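You operate a simulated robot arm through the tools that you are given. There is no shell and no other tool.

Carry out the task below with a simulated robot arm. There is one attempt and no reset: what you move stays moved.

JOB
Slot blocks C and B, slide the bar over them and lock it.
Fine: each in the slot with its letter.

It is judged by the outcome, as a careful person would: the job done as asked, and still so three seconds after it is handed in. It fails if anything else is knocked over, pushed out of place, dropped, spilled or broken.

ROBOT AND FRAMES
A 6-joint arm with a fingered hand, fixed in place. Base frame: the origin is at the foot of the arm, x ahead of it, y to its left, z up. Readings come in m, rad, newtons and seconds.
With the tool pointing down near the work surface it reaches from about 0.3 to 0.7 m from the base axis. Its first joint turns from -2.897 to 2.897 rad. Payload 4 kg.
Tool frame: the origin (TCP) lies between the finger pads and is the grasp point; the fingertips stand 0.022 m ahead of it; z points along the fingers, y is the line along which they close. Largest opening 0.112 m; the body of the gripper starts 0.06 m behind the TCP. The gripper is a hand of 4 fingers: y runs from the thumb to the fingers, the wrist lies at [0, 0, -0.218] in the tool frame, and closing takes about 1.5 s.
Orientation is that of the tool frame in the base frame, as a unit quaternion [x, y, z, w]. With the fingers straight down and closing along the base's y, the tool's x points along the base's -x, its y along +y and its z along -z.

CONTROLS
- The arm moves only by the tool servo_tool. Its arguments are lists of equal length, an entry for each row: "turn": the turn, a rotation vector about the tool's x, y, z in rad, a list of three; "offset": the shift along the tool's x, y, z in m, a list of three; "jaw": the closure, from 0 (fully open) to 1 (shut). In form: {"turn": [[rx, ry, rz], ...], "offset": [[tx, ty, tz], ...], "jaw": [jaw, ...]}. A call has 1 to 20 rows; each row is the pose to reach, as a shift and turn from the pose commanded when the call began, along the tool's axes at that moment. Rows are played at 5 a second. More than 0.05 m and 0.15 rad between two rows, or a gripper value outside its range, and nothing of the call is played. Where a pose cannot be reached the arm comes as near as it can. A force on the tool above 40 N (or 10 N above the force at the start of the call, whichever is more), or a blocked arm, ends the call early, and 0.2 s more pass. The fingers move at their own pace (about 0.045 m/s each) and stop on an object; they squeeze with about 32 N. The grip force told is the motor's: it shows also when the fingers shut on nothing. Time passes only in rows, and 0.2 s behind the last, so rows that repeat a pose let the fingers close. The reply holds the time, the measured pose of the TCP, the force on the tool along the base axes, the opening and the grip force, in the units named above and with some noise, with the torque about the TCP (base axes, N m) and any sound that the robot's microphone picked up.
- Cameras (640 x 400 px; columns grow to the right, rows downward): "scene" is fixed at [0.0364, 0.6408, 1.5387]; the picture's right is [-0.53, -0.85, 0.00], its down [-0.56, 0.35, -0.75] and it looks along [0.64, -0.40, -0.66] (base axes); focal length 350 px, centre (320, 200). "wrist" rides on the gripper at [0.069, 0.004, -0.083] in the tool frame; the picture's right is [-0.06, 1.00, 0.00], its down [-0.77, -0.05, -0.64] and it looks along [-0.64, -0.04, 0.77] (tool axes); focal length 243 px, centre (320, 200). There is no depth. A picture from a camera that has moved, and an enlarged one, comes with that camera's place and axes in the base frame and with its lens. The place of the scene camera against the robot may be out by one fixed shift of up to 0.025 m in any direction.
- grab_frame(camera): a new picture of that camera. No time passes.
- grasp_type(shape): the hand has 4 fingers and takes this shape, open, in about a second: jaw (thumb against the fingers, like two jaws); tri (thumb and two fingers); tip (a fingertip pinch); poke (one finger out to press); point (the index stretched); flat (the hand flat); cup (the hand cupped); fist (a fist). The gripper value then closes the fingers along that shape, each until it touches; the sizes above hold for jaw. It gives what a move gives, with no picture.
- close_up(camera, box): a new picture of the part [left, top, right, bottom] of that camera's present view, enlarged. No time passes.
- hand_in(): hands the job in; it is judged then, once.

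Places have to be worked out from the pictures, the camera data and where the tool is seen. Open the gripper and draw the arm clear of the work before you hand the job in, unless the task says otherwise.

The tools are called by a JSON object that holds its "op" and its "data". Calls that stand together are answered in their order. servo_tool: Moves the arm, as the interface text tells. Its arguments: {"type":"object","properties":{"turn":{"type":"array","items":{"type":"array","items":{"type":"number"}}},"offset":{"type":"array","items":{"type":"array","items":{"type":"number"}}},"jaw":{"type":"array","items":{"type":"number"}}},"required":["turn","offset","jaw"]} The other tools are called the same way: grasp_type (shape) gives the hand a shape; grab_frame (camera) takes a picture; close_up (camera, box) takes an enlarged picture of a part of a camera's view; hand_in () hands the job in.

At the start:

```text
clock: 0.0
eef_pos: [0.4296, 0.1963, 1.1617]
tcp_rot: [0.0, 1.0, 0.001, 0.0]
wrist_force: [-0.3, 0.1, 0.1]
ft_torque: [0.01, -0.01, -0.03]
finger_gap: 0.1118
finger_force: 0.0
shape: jaw
```

scene: 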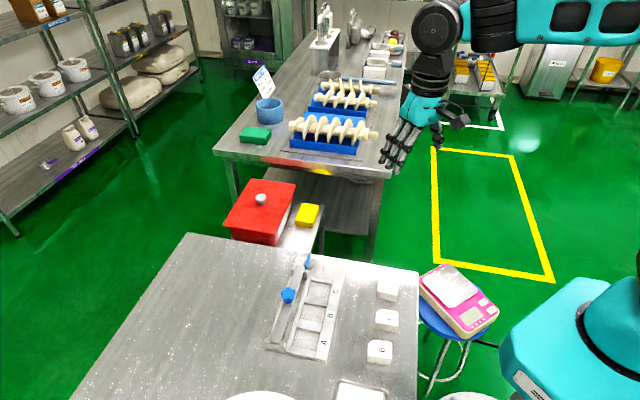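
wrist: 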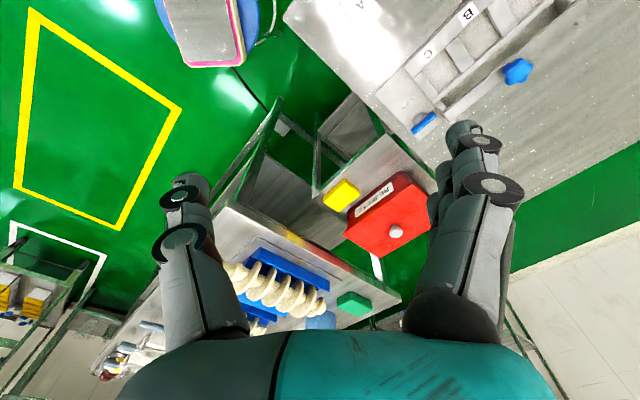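

I start by looking at the fixture and the blocks more closely in the scene camera.

{"op": "close_up", "data": {"camera": "scene", "box": [240, 240, 420, 370]}}

{"op": "close_up", "data": {"camera": "scene", "box": [260, 245, 350, 305]}}

{"op": "close_up", "data": {"camera": "scene", "box": [350, 270, 420, 370]}}

{"op": "grab_frame", "data": {"camera": "wrist"}}

```text
3.08 times, centred on (330, 305) of scene
camera zoom: at [0.0364, 0.6408, 1.5387], right [-0.53, -0.85, 0.0], down [-0.56, 0.35, -0.75], along [0.64, -0.4, -0.66], focal length 1078 px, centre (289, -123)
```

zoom: 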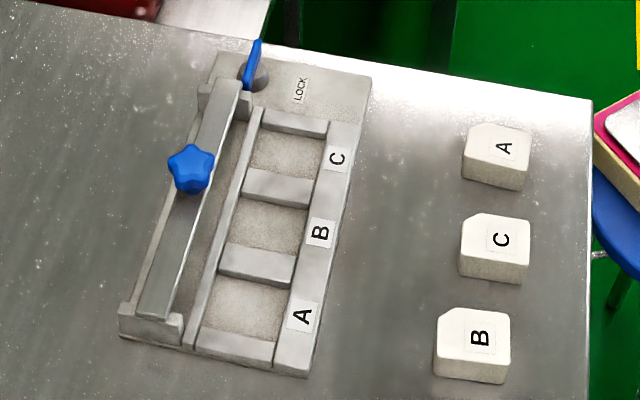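

```text
6.67 times, centred on (305, 275) of scene
camera zoom: at [0.0364, 0.6408, 1.5387], right [-0.53, -0.85, 0.0], down [-0.56, 0.35, -0.75], along [0.64, -0.4, -0.66], focal length 2337 px, centre (420, -300)
```

zoom: 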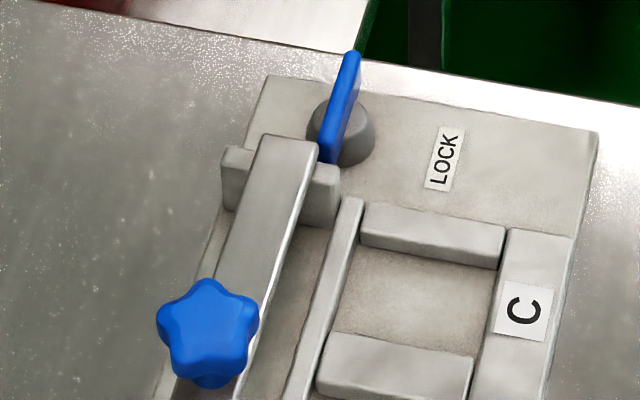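

```text
4.00 times, centred on (385, 320) of scene
camera zoom: at [0.0364, 0.6408, 1.5387], right [-0.53, -0.85, 0.0], down [-0.56, 0.35, -0.75], along [0.64, -0.4, -0.66], focal length 1402 px, centre (60, -280)
```

zoom: 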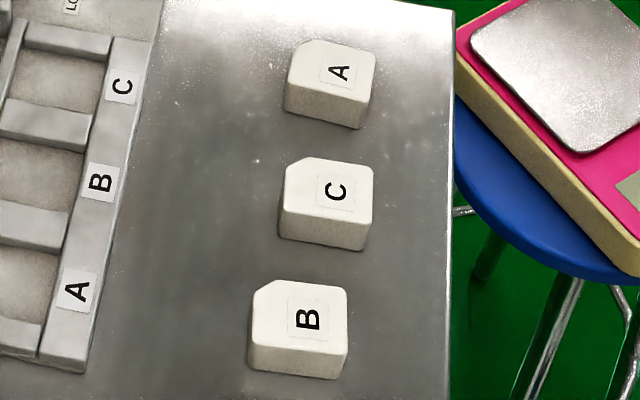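

```text
taken
camera wrist: at [0.3612, 0.2011, 1.2449], right [0.06, 1.0, 0.0], down [0.77, -0.05, 0.64], along [0.64, -0.04, -0.77], focal length 243 px, centre (320, 200)
```

wrist: 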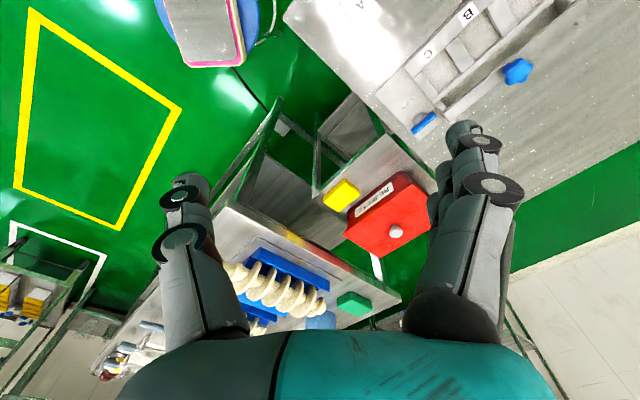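

The fixture appears to run about 45° in the base frame, around (0.38, 0.40), with blocks around (0.26–0.37, 0.24–0.35) and the table near z≈0.8. I move the hand back and to the left, staying high, so the wrist camera gets a good view of the work.

{"op": "servo_tool", "data": {"turn": [[0, 0, 0], [0, 0, 0], [0, 0, 0], [0, 0, 0], [0, 0, 0], [0, 0, 0], [0, 0, 0]], "offset": [[0.022, 0.027, 0], [0.044, 0.054, 0.01], [0.066, 0.081, 0.02], [0.088, 0.108, 0.03], [0.11, 0.135, 0.035], [0.13, 0.164, 0.04], [0.13, 0.164, 0.04]], "jaw": [0, 0, 0, 0, 0, 0, 0]}}

{"op": "grab_frame", "data": {"camera": "wrist"}}

{"op": "grab_frame", "data": {"camera": "scene"}}

```text
clock: 1.6
eef_pos: [0.2996, 0.36, 1.1204]
tcp_rot: [0.0, 1.0, 0.0, 0.0]
wrist_force: [0.7, -0.1, 0.0]
ft_torque: [0.01, 0.02, -0.01]
finger_gap: 0.1119
finger_force: 0.0
shape: jaw
```

```text
taken
camera wrist: at [0.2304, 0.3654, 1.2039], right [0.06, 1.0, 0.0], down [0.77, -0.05, 0.64], along [0.64, -0.04, -0.77], focal length 243 px, centre (320, 200)
```

wrist: 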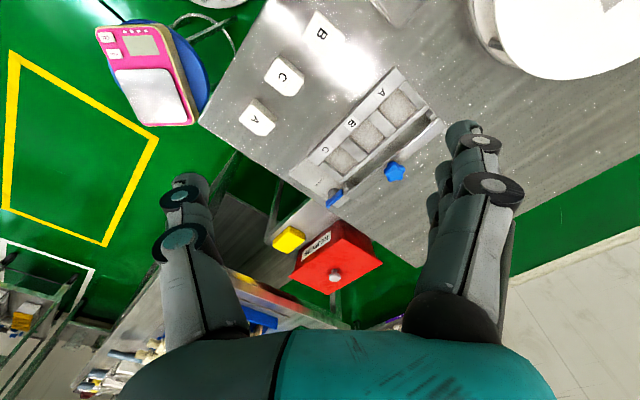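

```text
taken
```

scene: 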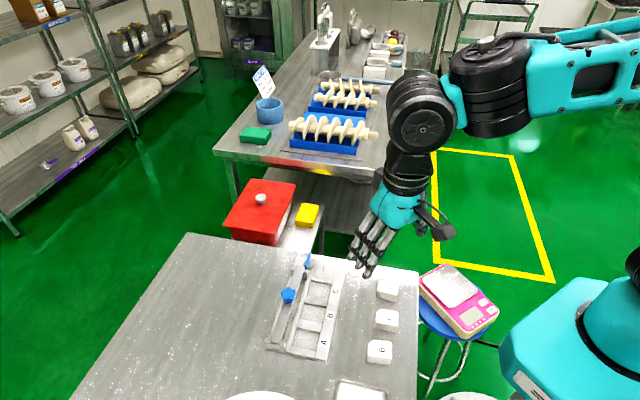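

The whole work area is in the wrist view now; I enlarge the fixture and blocks.

{"op": "close_up", "data": {"camera": "wrist", "box": [280, 60, 450, 210]}}

{"op": "close_up", "data": {"camera": "wrist", "box": [220, 0, 380, 150]}}

```text
2.67 times, centred on (365, 135) of wrist
camera zoom: at [0.2304, 0.3654, 1.2039], right [0.06, 1.0, 0.0], down [0.77, -0.05, 0.64], along [0.64, -0.04, -0.77], focal length 647 px, centre (200, 373)
```

zoom: 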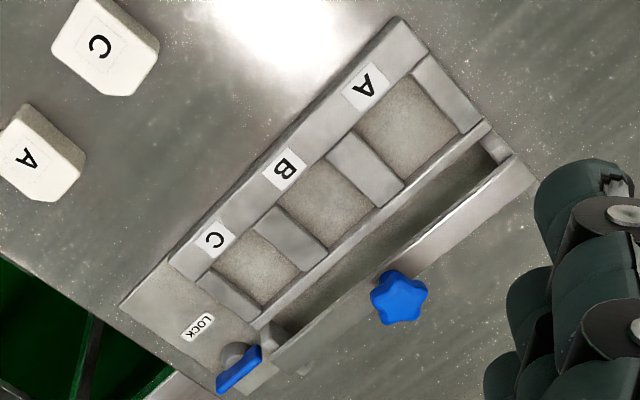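

```text
2.67 times, centred on (300, 75) of wrist
camera zoom: at [0.2304, 0.3654, 1.2039], right [0.06, 1.0, 0.0], down [0.77, -0.05, 0.64], along [0.64, -0.04, -0.77], focal length 647 px, centre (373, 533)
```

zoom: 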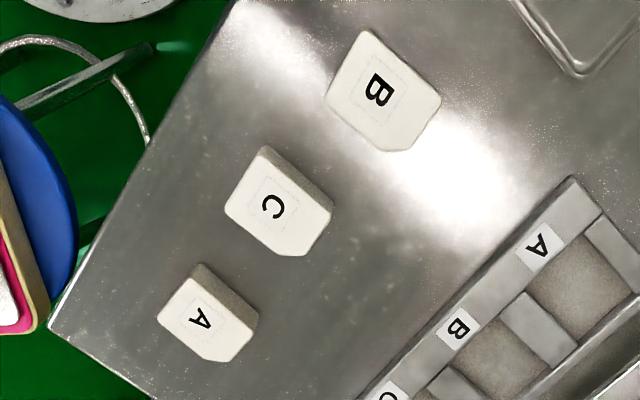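

The close-ups re-render with real detail, so I zoom in further on the bar ends, lever and slots.

{"op": "close_up", "data": {"camera": "wrist", "box": [325, 165, 400, 212]}}

{"op": "close_up", "data": {"camera": "wrist", "box": [375, 80, 445, 160]}}

{"op": "close_up", "data": {"camera": "scene", "box": [285, 245, 335, 280]}}

{"op": "close_up", "data": {"camera": "scene", "box": [260, 310, 335, 365]}}

```text
8.51 times, centred on (362, 188) of wrist
camera zoom: at [0.2304, 0.3654, 1.2039], right [0.06, 1.0, 0.0], down [0.77, -0.05, 0.64], along [0.64, -0.04, -0.77], focal length 2065 px, centre (-42, 298)
```

zoom: 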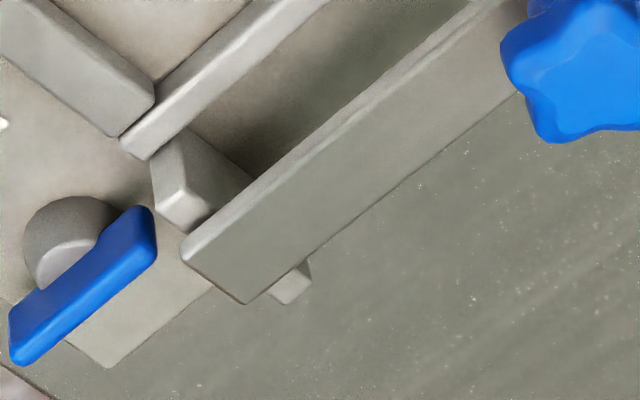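

```text
5.00 times, centred on (410, 120) of wrist
camera zoom: at [0.2304, 0.3654, 1.2039], right [0.06, 1.0, 0.0], down [0.77, -0.05, 0.64], along [0.64, -0.04, -0.77], focal length 1213 px, centre (-130, 600)
```

zoom: 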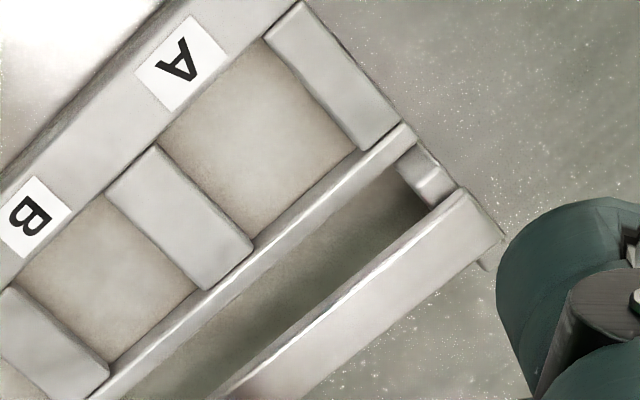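

```text
11.43 times, centred on (310, 262) of scene
camera zoom: at [0.0364, 0.6408, 1.5387], right [-0.53, -0.85, 0.0], down [-0.56, 0.35, -0.75], along [0.64, -0.4, -0.66], focal length 4006 px, centre (434, -514)
```

zoom: 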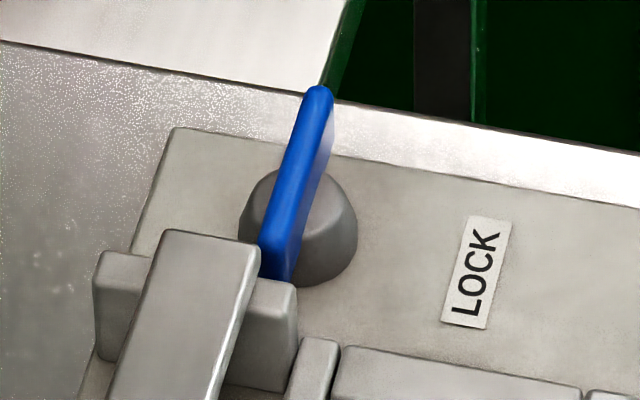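

```text
7.27 times, centred on (298, 338) of scene
camera zoom: at [0.0364, 0.6408, 1.5387], right [-0.53, -0.85, 0.0], down [-0.56, 0.35, -0.75], along [0.64, -0.4, -0.66], focal length 2549 px, centre (484, -800)
```

zoom: 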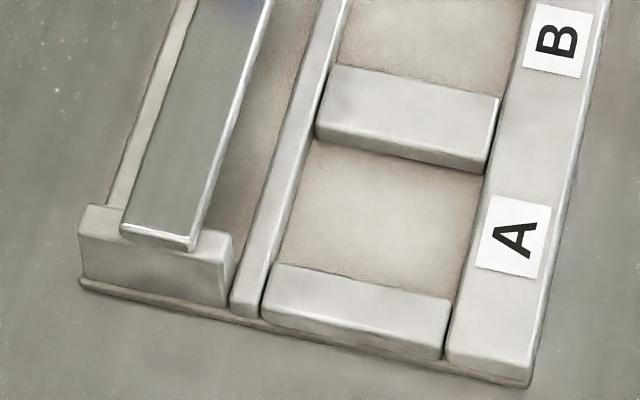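

Label positions triangulate well: slots A/B/C are spaced 64 mm along u≈[0.707,−0.707] at z≈0.816, and the bar is parked on two end ledges with its knob near (0.457, 0.473, 0.867). I turn the hand 45° to align with the fixture and lower it for a closer look.

{"op": "servo_tool", "data": {"turn": [[0, 0, 0.13], [0, 0, 0.26], [0, 0, 0.39], [0, 0, 0.52], [0, 0, 0.65], [0, 0, 0.785], [0, 0, 0.785]], "offset": [[-0.002, 0.006, 0.02], [-0.004, 0.012, 0.04], [-0.006, 0.018, 0.06], [-0.008, 0.024, 0.08], [-0.01, 0.03, 0.1], [-0.0114, 0.036, 0.12], [-0.0114, 0.036, 0.12]], "jaw": [0, 0, 0, 0, 0, 0, 0]}}

{"op": "grab_frame", "data": {"camera": "wrist"}}

```text
clock: 3.2
eef_pos: [0.31, 0.397, 1.0012]
tcp_rot: [0.383, 0.924, 0.0, 0.0]
wrist_force: [0.1, 0.0, 0.2]
ft_torque: [0.02, -0.05, -0.03]
finger_gap: 0.1117
finger_force: 0.0
shape: jaw
```

```text
taken
camera wrist: at [0.2658, 0.4487, 1.0847], right [0.75, 0.66, 0.0], down [0.51, -0.58, 0.64], along [0.42, -0.48, -0.77], focal length 243 px, centre (320, 200)
```

wrist: 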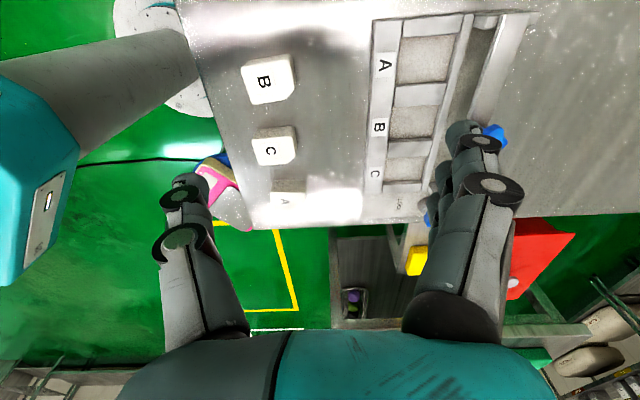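

The view is aligned with the fixture now. I zoom in on the blocks and the fixture from here.

{"op": "close_up", "data": {"camera": "wrist", "box": [230, 40, 350, 115]}}

{"op": "close_up", "data": {"camera": "wrist", "box": [230, 105, 350, 220]}}

{"op": "close_up", "data": {"camera": "wrist", "box": [360, 0, 540, 110]}}

{"op": "close_up", "data": {"camera": "wrist", "box": [355, 90, 505, 230]}}

```text
5.33 times, centred on (290, 78) of wrist
camera zoom: at [0.2658, 0.4487, 1.0847], right [0.75, 0.66, 0.0], down [0.51, -0.58, 0.64], along [0.42, -0.48, -0.77], focal length 1294 px, centre (480, 853)
```

zoom: 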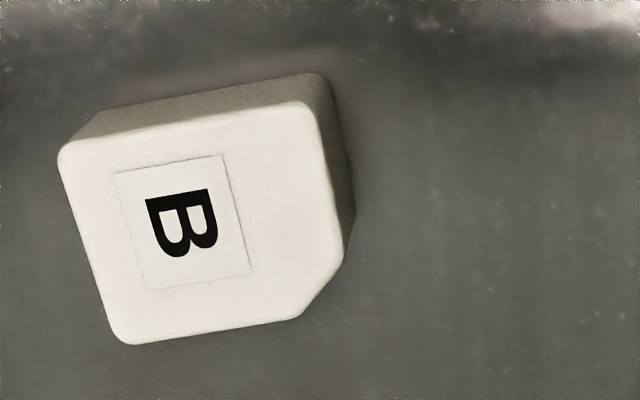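

```text
3.48 times, centred on (290, 162) of wrist
camera zoom: at [0.2658, 0.4487, 1.0847], right [0.75, 0.66, 0.0], down [0.51, -0.58, 0.64], along [0.42, -0.48, -0.77], focal length 844 px, centre (424, 330)
```

zoom: 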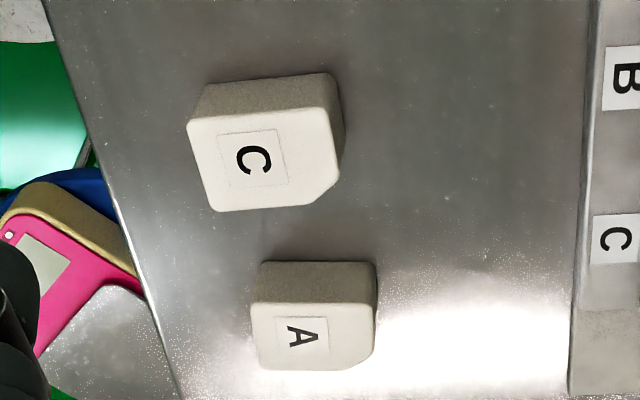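

```text
3.56 times, centred on (450, 55) of wrist
camera zoom: at [0.2658, 0.4487, 1.0847], right [0.75, 0.66, 0.0], down [0.51, -0.58, 0.64], along [0.42, -0.48, -0.77], focal length 863 px, centre (-142, 716)
```

zoom: 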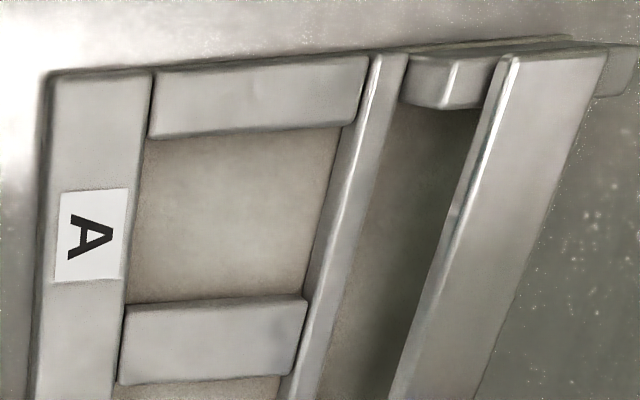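

```text
2.86 times, centred on (430, 160) of wrist
camera zoom: at [0.2658, 0.4487, 1.0847], right [0.75, 0.66, 0.0], down [0.51, -0.58, 0.64], along [0.42, -0.48, -0.77], focal length 693 px, centre (6, 314)
```

zoom: 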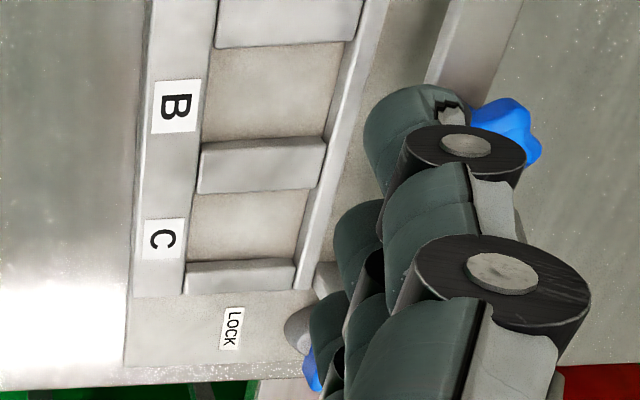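

Blocks measure about 46 × 35 mm with tops near z≈0.828, and C sits at about (0.319, 0.309), rotated roughly 2° from the fixture. I plan to grip along the fixture's long axis (short side of the block), so I turn the hand 90° the other way and hover over block C to check the alignment.

{"op": "servo_tool", "data": {"turn": [[0, 0, -0.134], [0, 0, -0.268], [0, 0, -0.402], [0, 0, -0.535], [0, 0, -0.669], [0, 0, -0.803], [0, 0, -0.937], [0, 0, -1.07], [0, 0, -1.204], [0, 0, -1.338], [0, 0, -1.472], [0, 0, -1.606], [0, 0, -1.606]], "offset": [[-0.006, -0.005, 0.004], [-0.012, -0.01, 0.008], [-0.018, -0.015, 0.012], [-0.024, -0.02, 0.016], [-0.03, -0.025, 0.02], [-0.036, -0.03, 0.024], [-0.042, -0.035, 0.028], [-0.048, -0.04, 0.032], [-0.054, -0.045, 0.036], [-0.06, -0.05, 0.04], [-0.065, -0.053, 0.045], [-0.0685, -0.0559, 0.05], [-0.0685, -0.0559, 0.05]], "jaw": [0, 0, 0, 0, 0, 0, 0, 0, 0, 0, 0, 0, 0]}}

{"op": "grab_frame", "data": {"camera": "wrist"}}

{"op": "grab_frame", "data": {"camera": "scene"}}

```text
clock: 6.0
eef_pos: [0.3204, 0.3086, 0.9516]
tcp_rot: [-0.399, 0.917, 0.0, 0.0]
wrist_force: [-0.5, 0.4, 0.6]
ft_torque: [0.0, 0.0, 0.02]
finger_gap: 0.1117
finger_force: 0.0
shape: jaw
```

```text
taken
camera wrist: at [0.2705, 0.2612, 1.0346], right [-0.69, 0.73, 0.0], down [0.56, 0.53, 0.64], along [0.47, 0.44, -0.77], focal length 243 px, centre (320, 200)
```

wrist: 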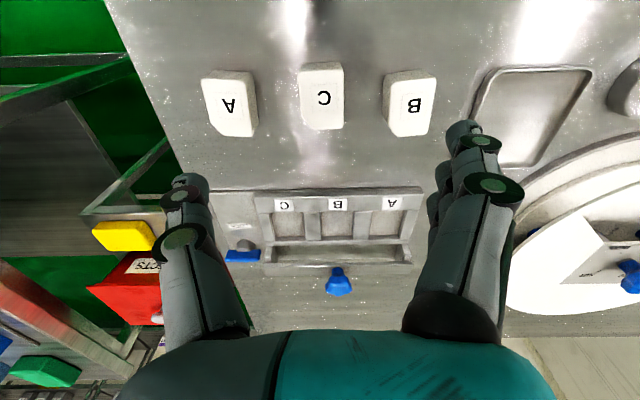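

```text
taken
```

scene: 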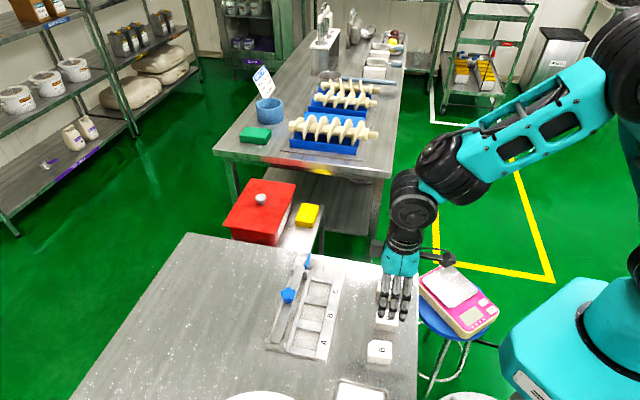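

This view shows blocks and fixture together. I zoom in to measure the blocks and fixture precisely.

{"op": "close_up", "data": {"camera": "wrist", "box": [190, 50, 350, 150]}}

{"op": "close_up", "data": {"camera": "wrist", "box": [340, 50, 460, 150]}}

{"op": "close_up", "data": {"camera": "wrist", "box": [200, 170, 360, 300]}}

{"op": "close_up", "data": {"camera": "wrist", "box": [310, 170, 440, 300]}}

```text
4.00 times, centred on (270, 100) of wrist
camera zoom: at [0.2705, 0.2612, 1.0346], right [-0.69, 0.73, 0.0], down [0.56, 0.53, 0.64], along [0.47, 0.44, -0.77], focal length 970 px, centre (520, 600)
```

zoom: 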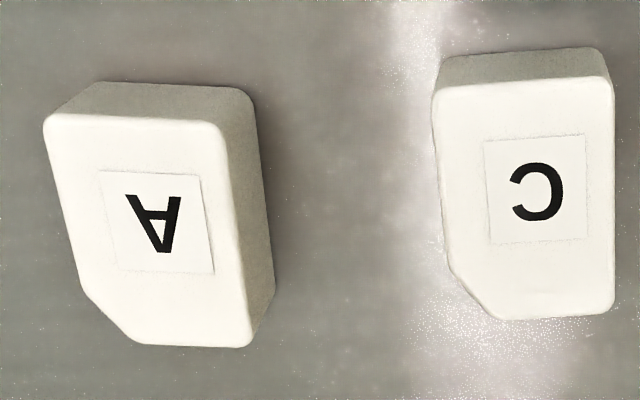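

```text
4.00 times, centred on (400, 100) of wrist
camera zoom: at [0.2705, 0.2612, 1.0346], right [-0.69, 0.73, 0.0], down [0.56, 0.53, 0.64], along [0.47, 0.44, -0.77], focal length 970 px, centre (0, 600)
```

zoom: 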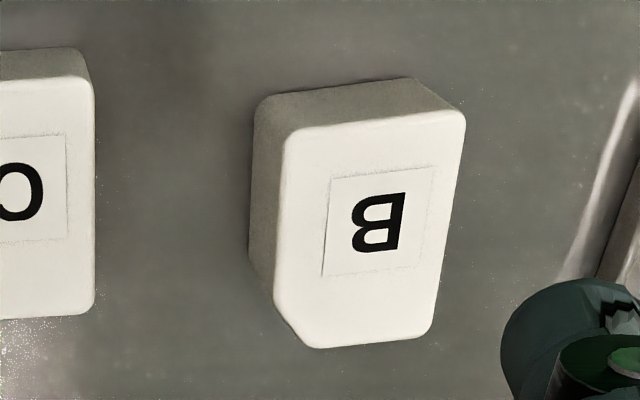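

```text
3.08 times, centred on (280, 235) of wrist
camera zoom: at [0.2705, 0.2612, 1.0346], right [-0.69, 0.73, 0.0], down [0.56, 0.53, 0.64], along [0.47, 0.44, -0.77], focal length 746 px, centre (443, 92)
```

zoom: 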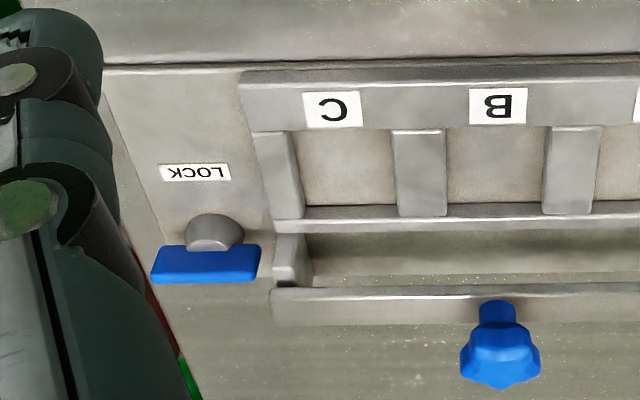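

```text
3.08 times, centred on (375, 235) of wrist
camera zoom: at [0.2705, 0.2612, 1.0346], right [-0.69, 0.73, 0.0], down [0.56, 0.53, 0.64], along [0.47, 0.44, -0.77], focal length 746 px, centre (151, 92)
```

zoom: 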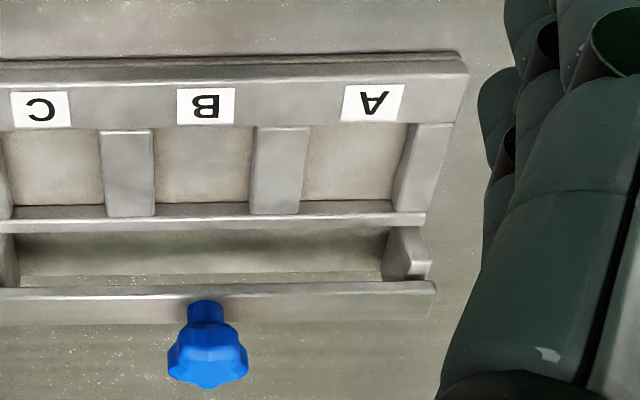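

Measurements agree across views: block C centre ≈ (u 0.0066, v 0.443), top z≈0.8285, table ≈0.80, slot C centre (u 0.054, v 0.605), floor ≈0.807, strip tops ≈0.816. I narrow the fingers to clear the neighbours and lower to just above block C.

{"op": "servo_tool", "data": {"turn": [[0, 0, 0], [0, 0, 0], [0, 0, 0], [0, 0, 0], [0, 0, 0], [0, 0, 0], [0, 0, 0]], "offset": [[0.0011, 0.0016, 0.0], [0.0011, 0.0016, 0.0], [0.0011, 0.0016, 0.0], [0.0011, 0.0016, 0.025], [0.0011, 0.0016, 0.05], [0.0011, 0.0016, 0.075], [0.0011, 0.0016, 0.075]], "jaw": [0.4, 0.4, 0.4, 0.4, 0.4, 0.4, 0.4]}}

{"op": "grab_frame", "data": {"camera": "wrist"}}

{"op": "close_up", "data": {"camera": "scene", "box": [340, 220, 440, 370]}}

```text
clock: 7.6
eef_pos: [0.32, 0.3087, 0.8769]
tcp_rot: [-0.399, 0.917, -0.001, 0.0]
wrist_force: [-0.2, -0.7, -0.1]
ft_torque: [0.03, -0.01, 0.0]
finger_gap: 0.0676
finger_force: 0.1
shape: jaw
```

```text
taken
camera wrist: at [0.2691, 0.261, 0.9598], right [-0.69, 0.73, 0.0], down [0.56, 0.53, 0.64], along [0.47, 0.44, -0.77], focal length 243 px, centre (320, 200)
```

wrist: 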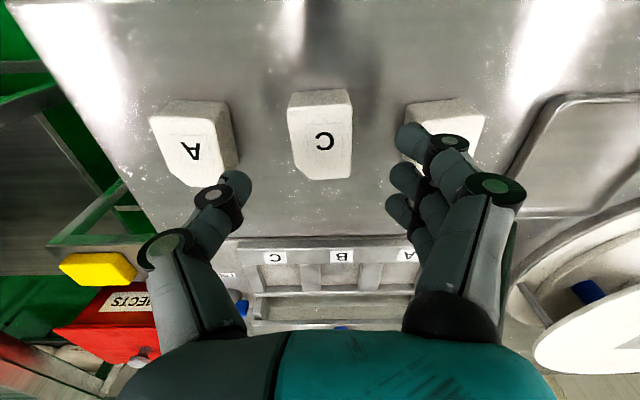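

```text
2.67 times, centred on (390, 295) of scene
camera zoom: at [0.0364, 0.6408, 1.5387], right [-0.53, -0.85, 0.0], down [-0.56, 0.35, -0.75], along [0.64, -0.4, -0.66], focal length 935 px, centre (133, -53)
```

zoom: 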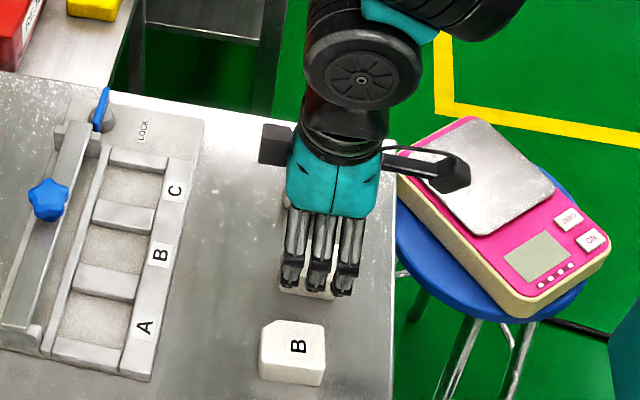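

The fingers straddle block C with clearance from A and B. I take a close-up to refine the block's position before descending.

{"op": "close_up", "data": {"camera": "wrist", "box": [260, 75, 390, 195]}}

```text
3.33 times, centred on (325, 135) of wrist
camera zoom: at [0.2691, 0.261, 0.9598], right [-0.69, 0.73, 0.0], down [0.56, 0.53, 0.64], along [0.47, 0.44, -0.77], focal length 809 px, centre (303, 417)
```

zoom: 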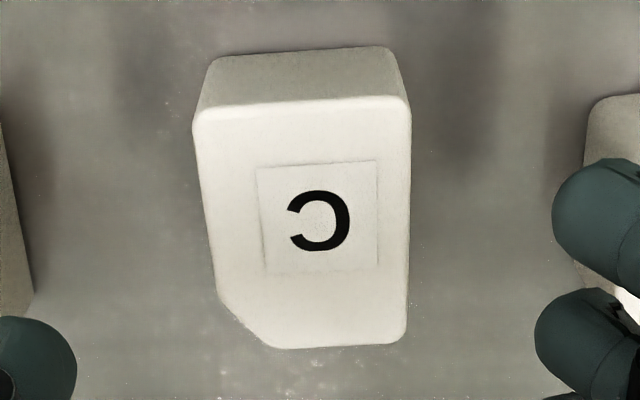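

Block C's centre is confirmed at u 0.0066, v 0.443, within a millimetre of the tool. I descend to TCP z≈0.836 and close gently on the block.

{"op": "servo_tool", "data": {"turn": [[0, 0, 0], [0, 0, 0], [0, 0, 0], [0, 0, 0]], "offset": [[0.0008, 0.0006, 0.014], [0.0008, 0.0006, 0.028], [0.0008, 0.0006, 0.0407], [0.0008, 0.0006, 0.0407]], "jaw": [0.4, 0.4, 0.4, 0.4]}}

{"op": "grab_frame", "data": {"camera": "wrist"}}

{"op": "close_up", "data": {"camera": "scene", "box": [350, 240, 430, 370]}}

```text
clock: 8.6
eef_pos: [0.3165, 0.3083, 0.8367]
tcp_rot: [-0.399, 0.917, 0.0, 0.001]
wrist_force: [-0.7, 0.0, -0.3]
ft_torque: [-0.01, 0.0, 0.02]
finger_gap: 0.0677
finger_force: 0.1
shape: jaw
```

```text
taken
camera wrist: at [0.2677, 0.2613, 0.9196], right [-0.69, 0.73, 0.0], down [0.56, 0.53, 0.64], along [0.47, 0.44, -0.77], focal length 243 px, centre (320, 200)
```

wrist: 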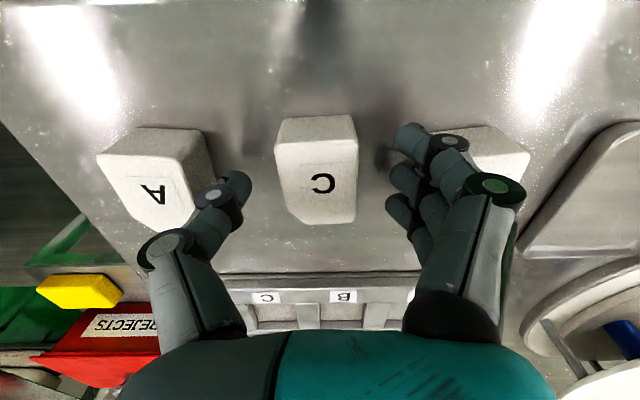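

```text
3.08 times, centred on (390, 305) of scene
camera zoom: at [0.0364, 0.6408, 1.5387], right [-0.53, -0.85, 0.0], down [-0.56, 0.35, -0.75], along [0.64, -0.4, -0.66], focal length 1078 px, centre (105, -123)
```

zoom: 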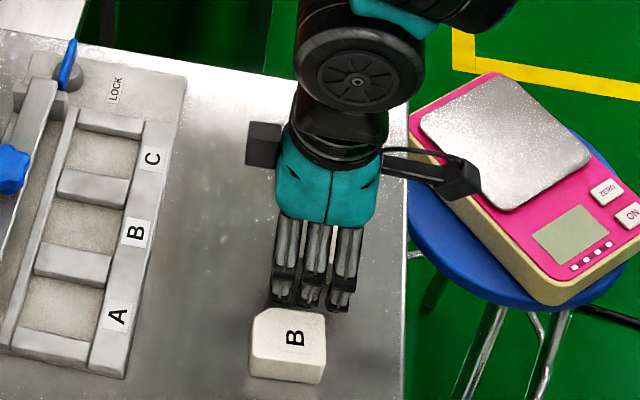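

The tool is centred over C at the right height with no contact. I close the fingers on the block.

{"op": "servo_tool", "data": {"turn": [[0, 0, 0], [0, 0, 0], [0, 0, 0], [0, 0, 0], [0, 0, 0], [0, 0, 0], [0, 0, 0]], "offset": [[0, 0, 0], [0, 0, 0], [0, 0, 0], [0, 0, 0], [0, 0, 0], [0, 0, 0], [0, 0, 0]], "jaw": [0.5, 0.6, 0.7, 0.8, 0.9, 1.0, 1.0]}}

{"op": "grab_frame", "data": {"camera": "wrist"}}

```text
clock: 10.2
eef_pos: [0.3171, 0.3087, 0.836]
tcp_rot: [-0.399, 0.917, 0.0, -0.001]
wrist_force: [0.1, 0.0, -0.5]
ft_torque: [0.0, 0.01, 0.02]
finger_gap: 0.0299
finger_force: 31.9
shape: jaw
```

```text
taken
camera wrist: at [0.2677, 0.2612, 0.9197], right [-0.69, 0.73, 0.0], down [0.56, 0.53, 0.64], along [0.47, 0.44, -0.77], focal length 243 px, centre (320, 200)
```

wrist: 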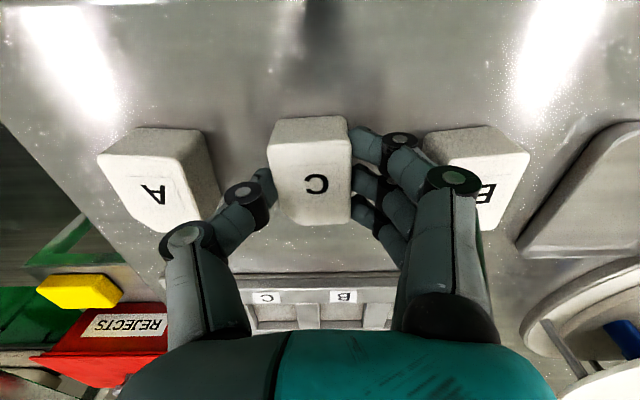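

The block is gripped (32 N), shifted a few mm toward the thumb. I lift it 60 mm and check how it sits in the hand.

{"op": "servo_tool", "data": {"turn": [[0, 0, 0], [0, 0, 0], [0, 0, 0], [0, 0, 0]], "offset": [[0, 0, -0.01], [0, 0, -0.035], [0, 0, -0.06], [0, 0, -0.06]], "jaw": [1, 1, 1, 1]}}

{"op": "close_up", "data": {"camera": "wrist", "box": [220, 90, 420, 250]}}

{"op": "close_up", "data": {"camera": "scene", "box": [350, 220, 430, 350]}}

```text
clock: 11.2
eef_pos: [0.3167, 0.309, 0.8969]
tcp_rot: [-0.398, 0.917, 0.0, 0.0]
wrist_force: [0.0, 0.8, -0.6]
ft_torque: [-0.02, 0.02, 0.0]
finger_gap: 0.0301
finger_force: 31.9
shape: jaw
```

```text
2.50 times, centred on (320, 170) of wrist
camera zoom: at [0.2675, 0.2608, 0.9791], right [-0.69, 0.73, 0.0], down [0.56, 0.53, 0.64], along [0.47, 0.44, -0.77], focal length 606 px, centre (320, 275)
```

zoom: 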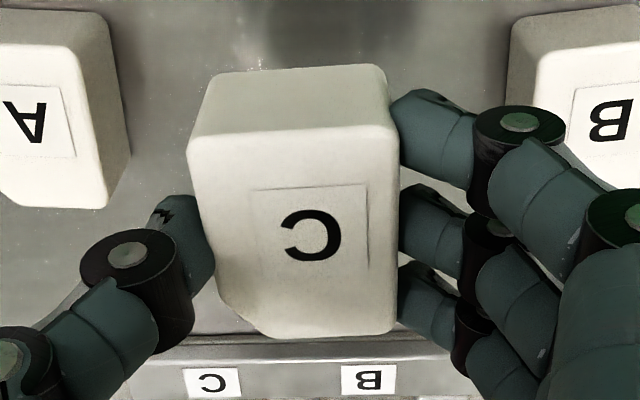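

```text
3.08 times, centred on (390, 285) of scene
camera zoom: at [0.0364, 0.6408, 1.5387], right [-0.53, -0.85, 0.0], down [-0.56, 0.35, -0.75], along [0.64, -0.4, -0.66], focal length 1078 px, centre (105, -62)
```

zoom: 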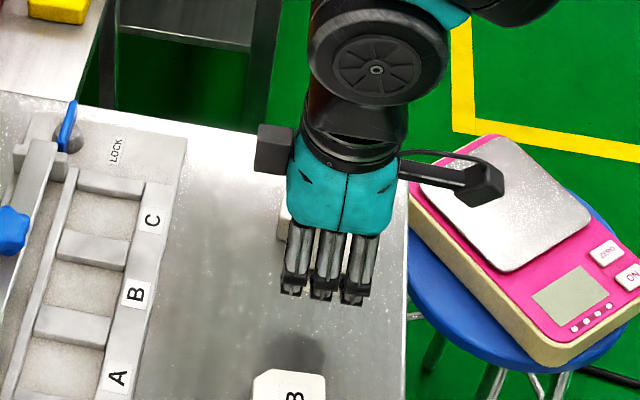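

The block sits centred in v but about 3.6 mm toward the thumb (+u), and square in the hand. I carry it over slot C (TCP target u 0.0504, v 0.605), removing the 2° yaw, and stop above to check.

{"op": "servo_tool", "data": {"turn": [[0, 0, 0.007], [0, 0, 0.014], [0, 0, 0.021], [0, 0, 0.028], [0, 0, 0.035], [0, 0, 0.035], [0, 0, 0.035]], "offset": [[-0.02, -0.006, -0.004], [-0.055, -0.017, -0.004], [-0.09, -0.028, -0.004], [-0.125, -0.039, -0.004], [-0.15, -0.047, -0.004], [-0.1612, -0.0501, -0.004], [-0.1612, -0.0501, -0.004]], "jaw": [1, 1, 1, 1, 1, 1, 1]}}

{"op": "grab_frame", "data": {"camera": "wrist"}}

{"op": "close_up", "data": {"camera": "scene", "box": [240, 220, 400, 370]}}

```text
clock: 12.8
eef_pos: [0.4634, 0.3914, 0.9016]
tcp_rot: [-0.383, 0.924, 0.0, 0.0]
wrist_force: [1.0, -0.1, -1.0]
ft_torque: [-0.02, -0.01, 0.0]
finger_gap: 0.03
finger_force: 32.1
shape: jaw
```

```text
taken
camera wrist: at [0.4121, 0.3464, 0.9835], right [-0.66, 0.75, 0.0], down [0.58, 0.51, 0.64], along [0.48, 0.42, -0.77], focal length 243 px, centre (320, 200)
```

wrist: 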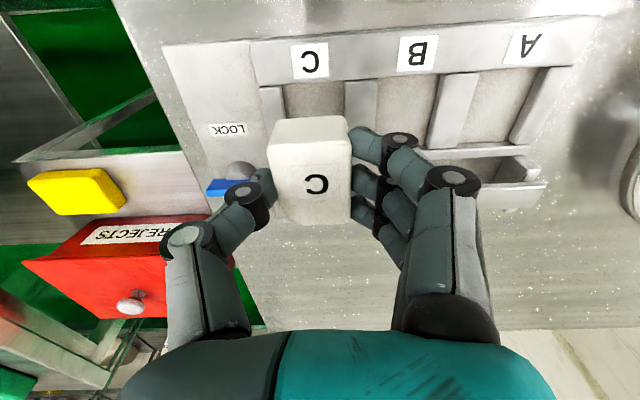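

```text
2.67 times, centred on (320, 295) of scene
camera zoom: at [0.0364, 0.6408, 1.5387], right [-0.53, -0.85, 0.0], down [-0.56, 0.35, -0.75], along [0.64, -0.4, -0.66], focal length 935 px, centre (320, -53)
```

zoom: 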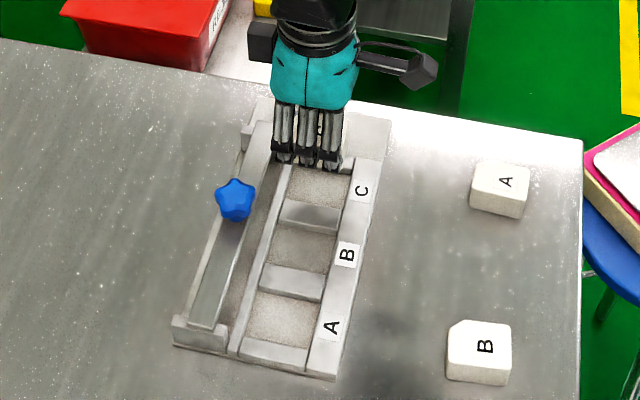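

Tool is at u 0.0505, v 0.6053 by the camera pose. I zoom in to check slot C's edges against the block before lowering.

{"op": "close_up", "data": {"camera": "wrist", "box": [240, 30, 400, 140]}}

{"op": "close_up", "data": {"camera": "wrist", "box": [240, 100, 400, 240]}}

```text
3.64 times, centred on (320, 85) of wrist
camera zoom: at [0.4121, 0.3464, 0.9835], right [-0.66, 0.75, 0.0], down [0.58, 0.51, 0.64], along [0.48, 0.42, -0.77], focal length 882 px, centre (320, 618)
```

zoom: 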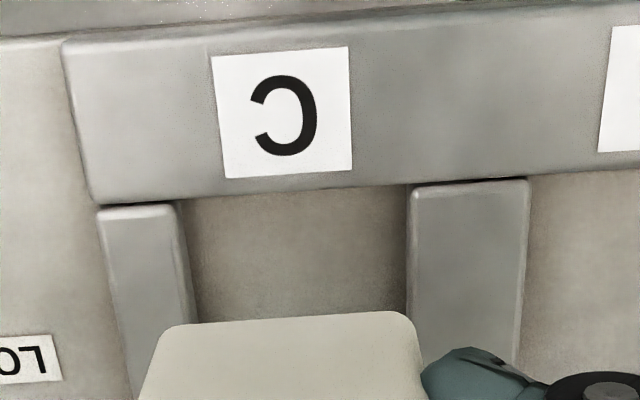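

```text
2.86 times, centred on (320, 170) of wrist
camera zoom: at [0.4121, 0.3464, 0.9835], right [-0.66, 0.75, 0.0], down [0.58, 0.51, 0.64], along [0.48, 0.42, -0.77], focal length 693 px, centre (320, 286)
```

zoom: 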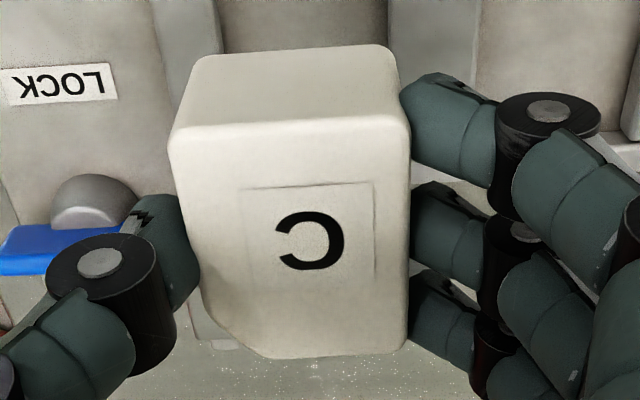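

The block is 0.4 mm off the slot centre in u, well within the ~3 mm clearance. I lower it until it's just about seated, watching the force.

{"op": "servo_tool", "data": {"turn": [[0, 0, 0], [0, 0, 0], [0, 0, 0], [0, 0, 0], [0, 0, 0]], "offset": [[0.0004, 0.0004, 0.02], [0.0004, 0.0004, 0.035], [0.0004, 0.0004, 0.046], [0.0004, 0.0004, 0.053], [0.0004, 0.0004, 0.053]], "jaw": [1, 1, 1, 1, 1]}}

{"op": "grab_frame", "data": {"camera": "wrist"}}

{"op": "close_up", "data": {"camera": "scene", "box": [270, 235, 370, 315]}}

```text
clock: 14.0
eef_pos: [0.4639, 0.3936, 0.8483]
tcp_rot: [-0.383, 0.924, 0.0, 0.0]
wrist_force: [0.2, -1.1, -1.1]
ft_torque: [0.01, -0.02, 0.03]
finger_gap: 0.0301
finger_force: 31.7
shape: jaw
```

```text
taken
camera wrist: at [0.4121, 0.347, 0.9301], right [-0.66, 0.75, 0.0], down [0.58, 0.51, 0.64], along [0.48, 0.42, -0.77], focal length 243 px, centre (320, 200)
```

wrist: 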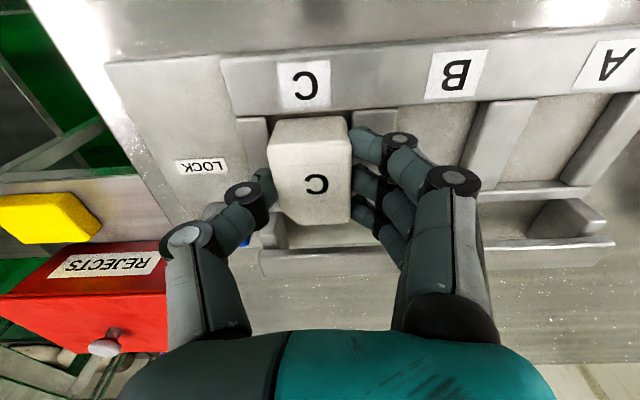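

```text
5.00 times, centred on (320, 275) of scene
camera zoom: at [0.0364, 0.6408, 1.5387], right [-0.53, -0.85, 0.0], down [-0.56, 0.35, -0.75], along [0.64, -0.4, -0.66], focal length 1753 px, centre (320, -175)
```

zoom: 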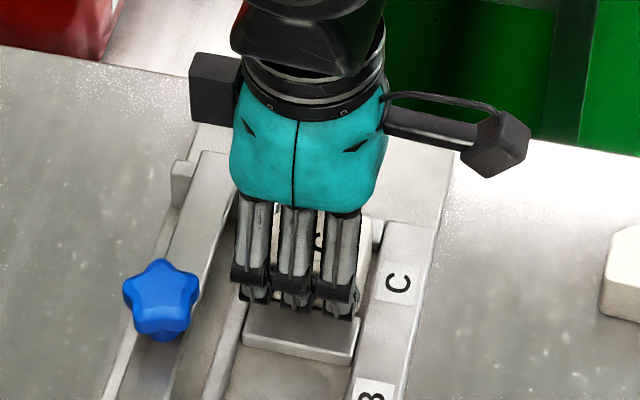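

No force yet and the block appears to be entering the slot. I zoom in to confirm, then continue the last few millimetres.

{"op": "close_up", "data": {"camera": "wrist", "box": [210, 50, 400, 270]}}

{"op": "servo_tool", "data": {"turn": [[0, 0, 0], [0, 0, 0], [0, 0, 0], [0, 0, 0]], "offset": [[0, 0, 0.0015], [0, 0, 0.003], [0, 0, 0.004], [0, 0, 0.004]], "jaw": [1, 1, 1, 1]}}

```text
1.82 times, centred on (305, 160) of wrist
camera zoom: at [0.4121, 0.347, 0.9301], right [-0.66, 0.75, 0.0], down [0.58, 0.51, 0.64], along [0.48, 0.42, -0.77], focal length 441 px, centre (347, 273)
```

zoom: 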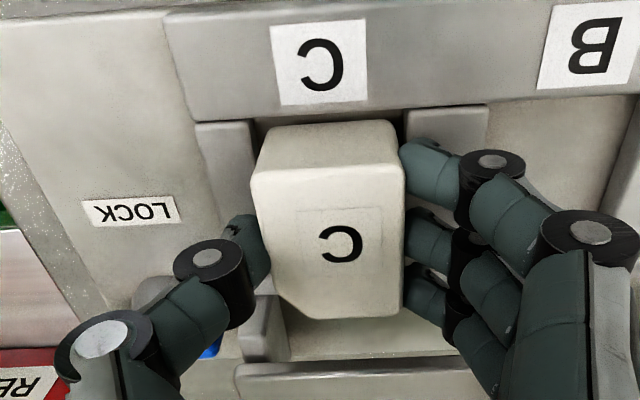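

```text
clock: 15.0
eef_pos: [0.4635, 0.3935, 0.8423]
tcp_rot: [-0.382, 0.924, 0.0, 0.0]
wrist_force: [-0.4, 0.1, -0.4]
ft_torque: [0.0, 0.01, 0.03]
finger_gap: 0.03
finger_force: 31.8
shape: jaw
```

Still no contact force; I keep lowering in small steps until the block touches the slot floor.

{"op": "servo_tool", "data": {"turn": [[0, 0, 0], [0, 0, 0], [0, 0, 0]], "offset": [[0, 0, 0.001], [0, 0, 0.002], [0, 0, 0.002]], "jaw": [1, 1, 1]}}

{"op": "close_up", "data": {"camera": "wrist", "box": [210, 50, 400, 270]}}

```text
clock: 15.8
eef_pos: [0.463, 0.3928, 0.842]
tcp_rot: [-0.383, 0.924, 0.001, 0.001]
wrist_force: [-0.5, -2.3, 9.4]
ft_torque: [-0.01, -0.02, 0.0]
finger_gap: 0.03
finger_force: 32.1
shape: jaw
```

```text
1.82 times, centred on (305, 160) of wrist
camera zoom: at [0.4119, 0.3469, 0.9247], right [-0.66, 0.75, 0.0], down [0.57, 0.51, 0.64], along [0.48, 0.43, -0.77], focal length 441 px, centre (347, 273)
```

zoom: 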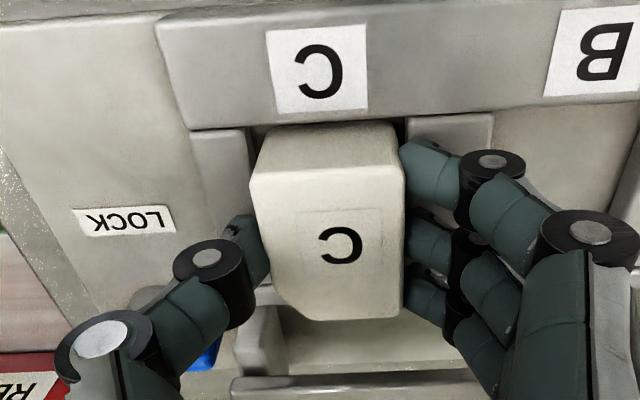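

The 9 N upward push at TCP z≈0.842 matches the block seated on the slot floor. I relieve the press slightly, open the fingers a little, and rise.

{"op": "servo_tool", "data": {"turn": [[0, 0, 0], [0, 0, 0], [0, 0, 0], [0, 0, 0], [0, 0, 0], [0, 0, 0], [0, 0, 0], [0, 0, 0]], "offset": [[0, 0, -0.0008], [0, 0, -0.0008], [0, 0, -0.0008], [0, 0, -0.0008], [0, 0, -0.01], [0, 0, -0.03], [0, 0, -0.06], [0, 0, -0.06]], "jaw": [0.65, 0.5, 0.45, 0.45, 0.45, 0.45, 0.45, 0.45]}}

{"op": "grab_frame", "data": {"camera": "wrist"}}

{"op": "close_up", "data": {"camera": "scene", "box": [270, 235, 370, 315]}}

```text
clock: 17.6
eef_pos: [0.4619, 0.3913, 0.9008]
tcp_rot: [-0.383, 0.924, -0.001, -0.001]
wrist_force: [0.4, 0.3, 0.6]
ft_torque: [0.0, 0.0, 0.02]
finger_gap: 0.0607
finger_force: 0.1
shape: jaw
```

```text
taken
camera wrist: at [0.4118, 0.3464, 0.9843], right [-0.66, 0.75, 0.0], down [0.58, 0.51, 0.64], along [0.48, 0.42, -0.77], focal length 243 px, centre (320, 200)
```

wrist: 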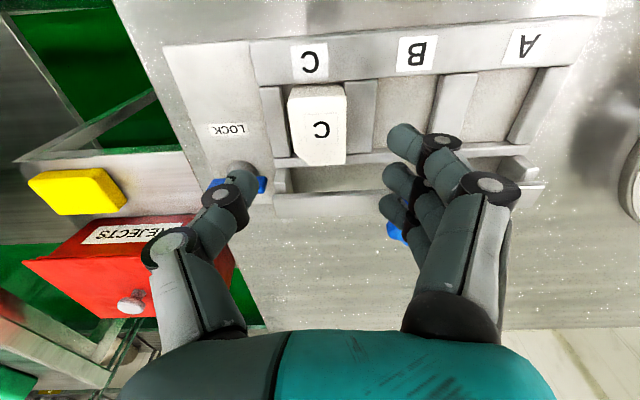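

```text
5.00 times, centred on (320, 275) of scene
camera zoom: at [0.0364, 0.6408, 1.5387], right [-0.53, -0.85, 0.0], down [-0.56, 0.35, -0.75], along [0.64, -0.4, -0.66], focal length 1753 px, centre (320, -175)
```

zoom: 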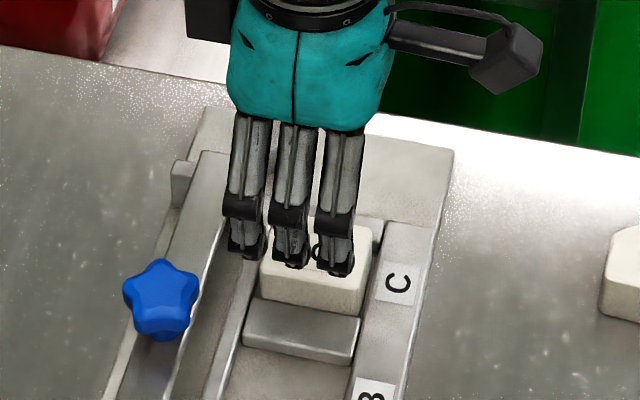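

Block C is in slot C. Next is block B at (u −0.0686, v 0.4517), yaw ≈5.5°; I move over it, offset so the fingers stay farther from the knob when placing.

{"op": "servo_tool", "data": {"turn": [[0, 0, 0], [0, 0, -0.016], [0, 0, -0.032], [0, 0, -0.048], [0, 0, -0.064], [0, 0, -0.08], [0, 0, -0.096], [0, 0, -0.096]], "offset": [[0.022, 0.017, -0.01], [0.045, 0.034, -0.01], [0.07, 0.054, -0.01], [0.095, 0.074, -0.01], [0.12, 0.093, -0.005], [0.142, 0.11, 0.01], [0.1577, 0.1219, 0.02], [0.1577, 0.1219, 0.02]], "jaw": [0.42, 0.42, 0.42, 0.42, 0.42, 0.42, 0.42, 0.42]}}

{"op": "grab_frame", "data": {"camera": "wrist"}}

{"op": "close_up", "data": {"camera": "scene", "box": [250, 235, 350, 315]}}

```text
clock: 19.4
eef_pos: [0.2651, 0.3676, 0.8803]
tcp_rot: [-0.427, 0.904, 0.0, 0.0]
wrist_force: [-0.8, 0.2, 0.0]
ft_torque: [-0.03, 0.0, -0.02]
finger_gap: 0.0647
finger_force: 0.1
shape: jaw
```

```text
taken
camera wrist: at [0.2186, 0.3164, 0.9641], right [-0.73, 0.68, 0.0], down [0.52, 0.56, 0.64], along [0.44, 0.47, -0.77], focal length 243 px, centre (320, 200)
```

wrist: 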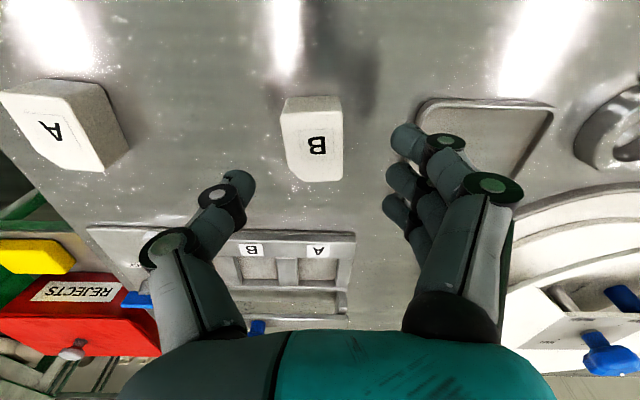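

```text
5.00 times, centred on (300, 275) of scene
camera zoom: at [0.0364, 0.6408, 1.5387], right [-0.53, -0.85, 0.0], down [-0.56, 0.35, -0.75], along [0.64, -0.4, -0.66], focal length 1753 px, centre (420, -175)
```

zoom: 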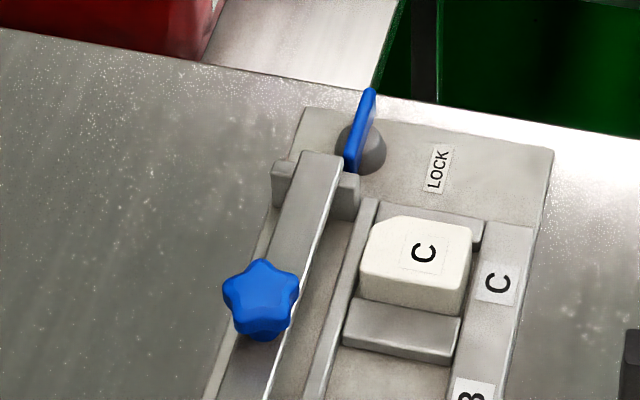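

C sits squarely in its slot. I zoom in on B to check it relative to the fingers.

{"op": "close_up", "data": {"camera": "wrist", "box": [240, 80, 400, 200]}}

```text
3.33 times, centred on (320, 140) of wrist
camera zoom: at [0.2186, 0.3164, 0.9641], right [-0.73, 0.68, 0.0], down [0.52, 0.56, 0.64], along [0.44, 0.47, -0.77], focal length 809 px, centre (320, 400)
```

zoom: 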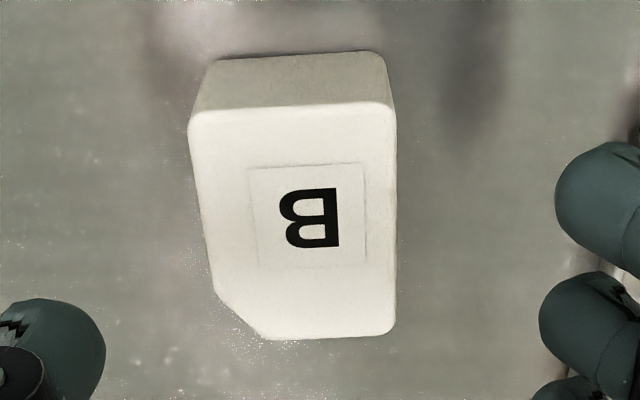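

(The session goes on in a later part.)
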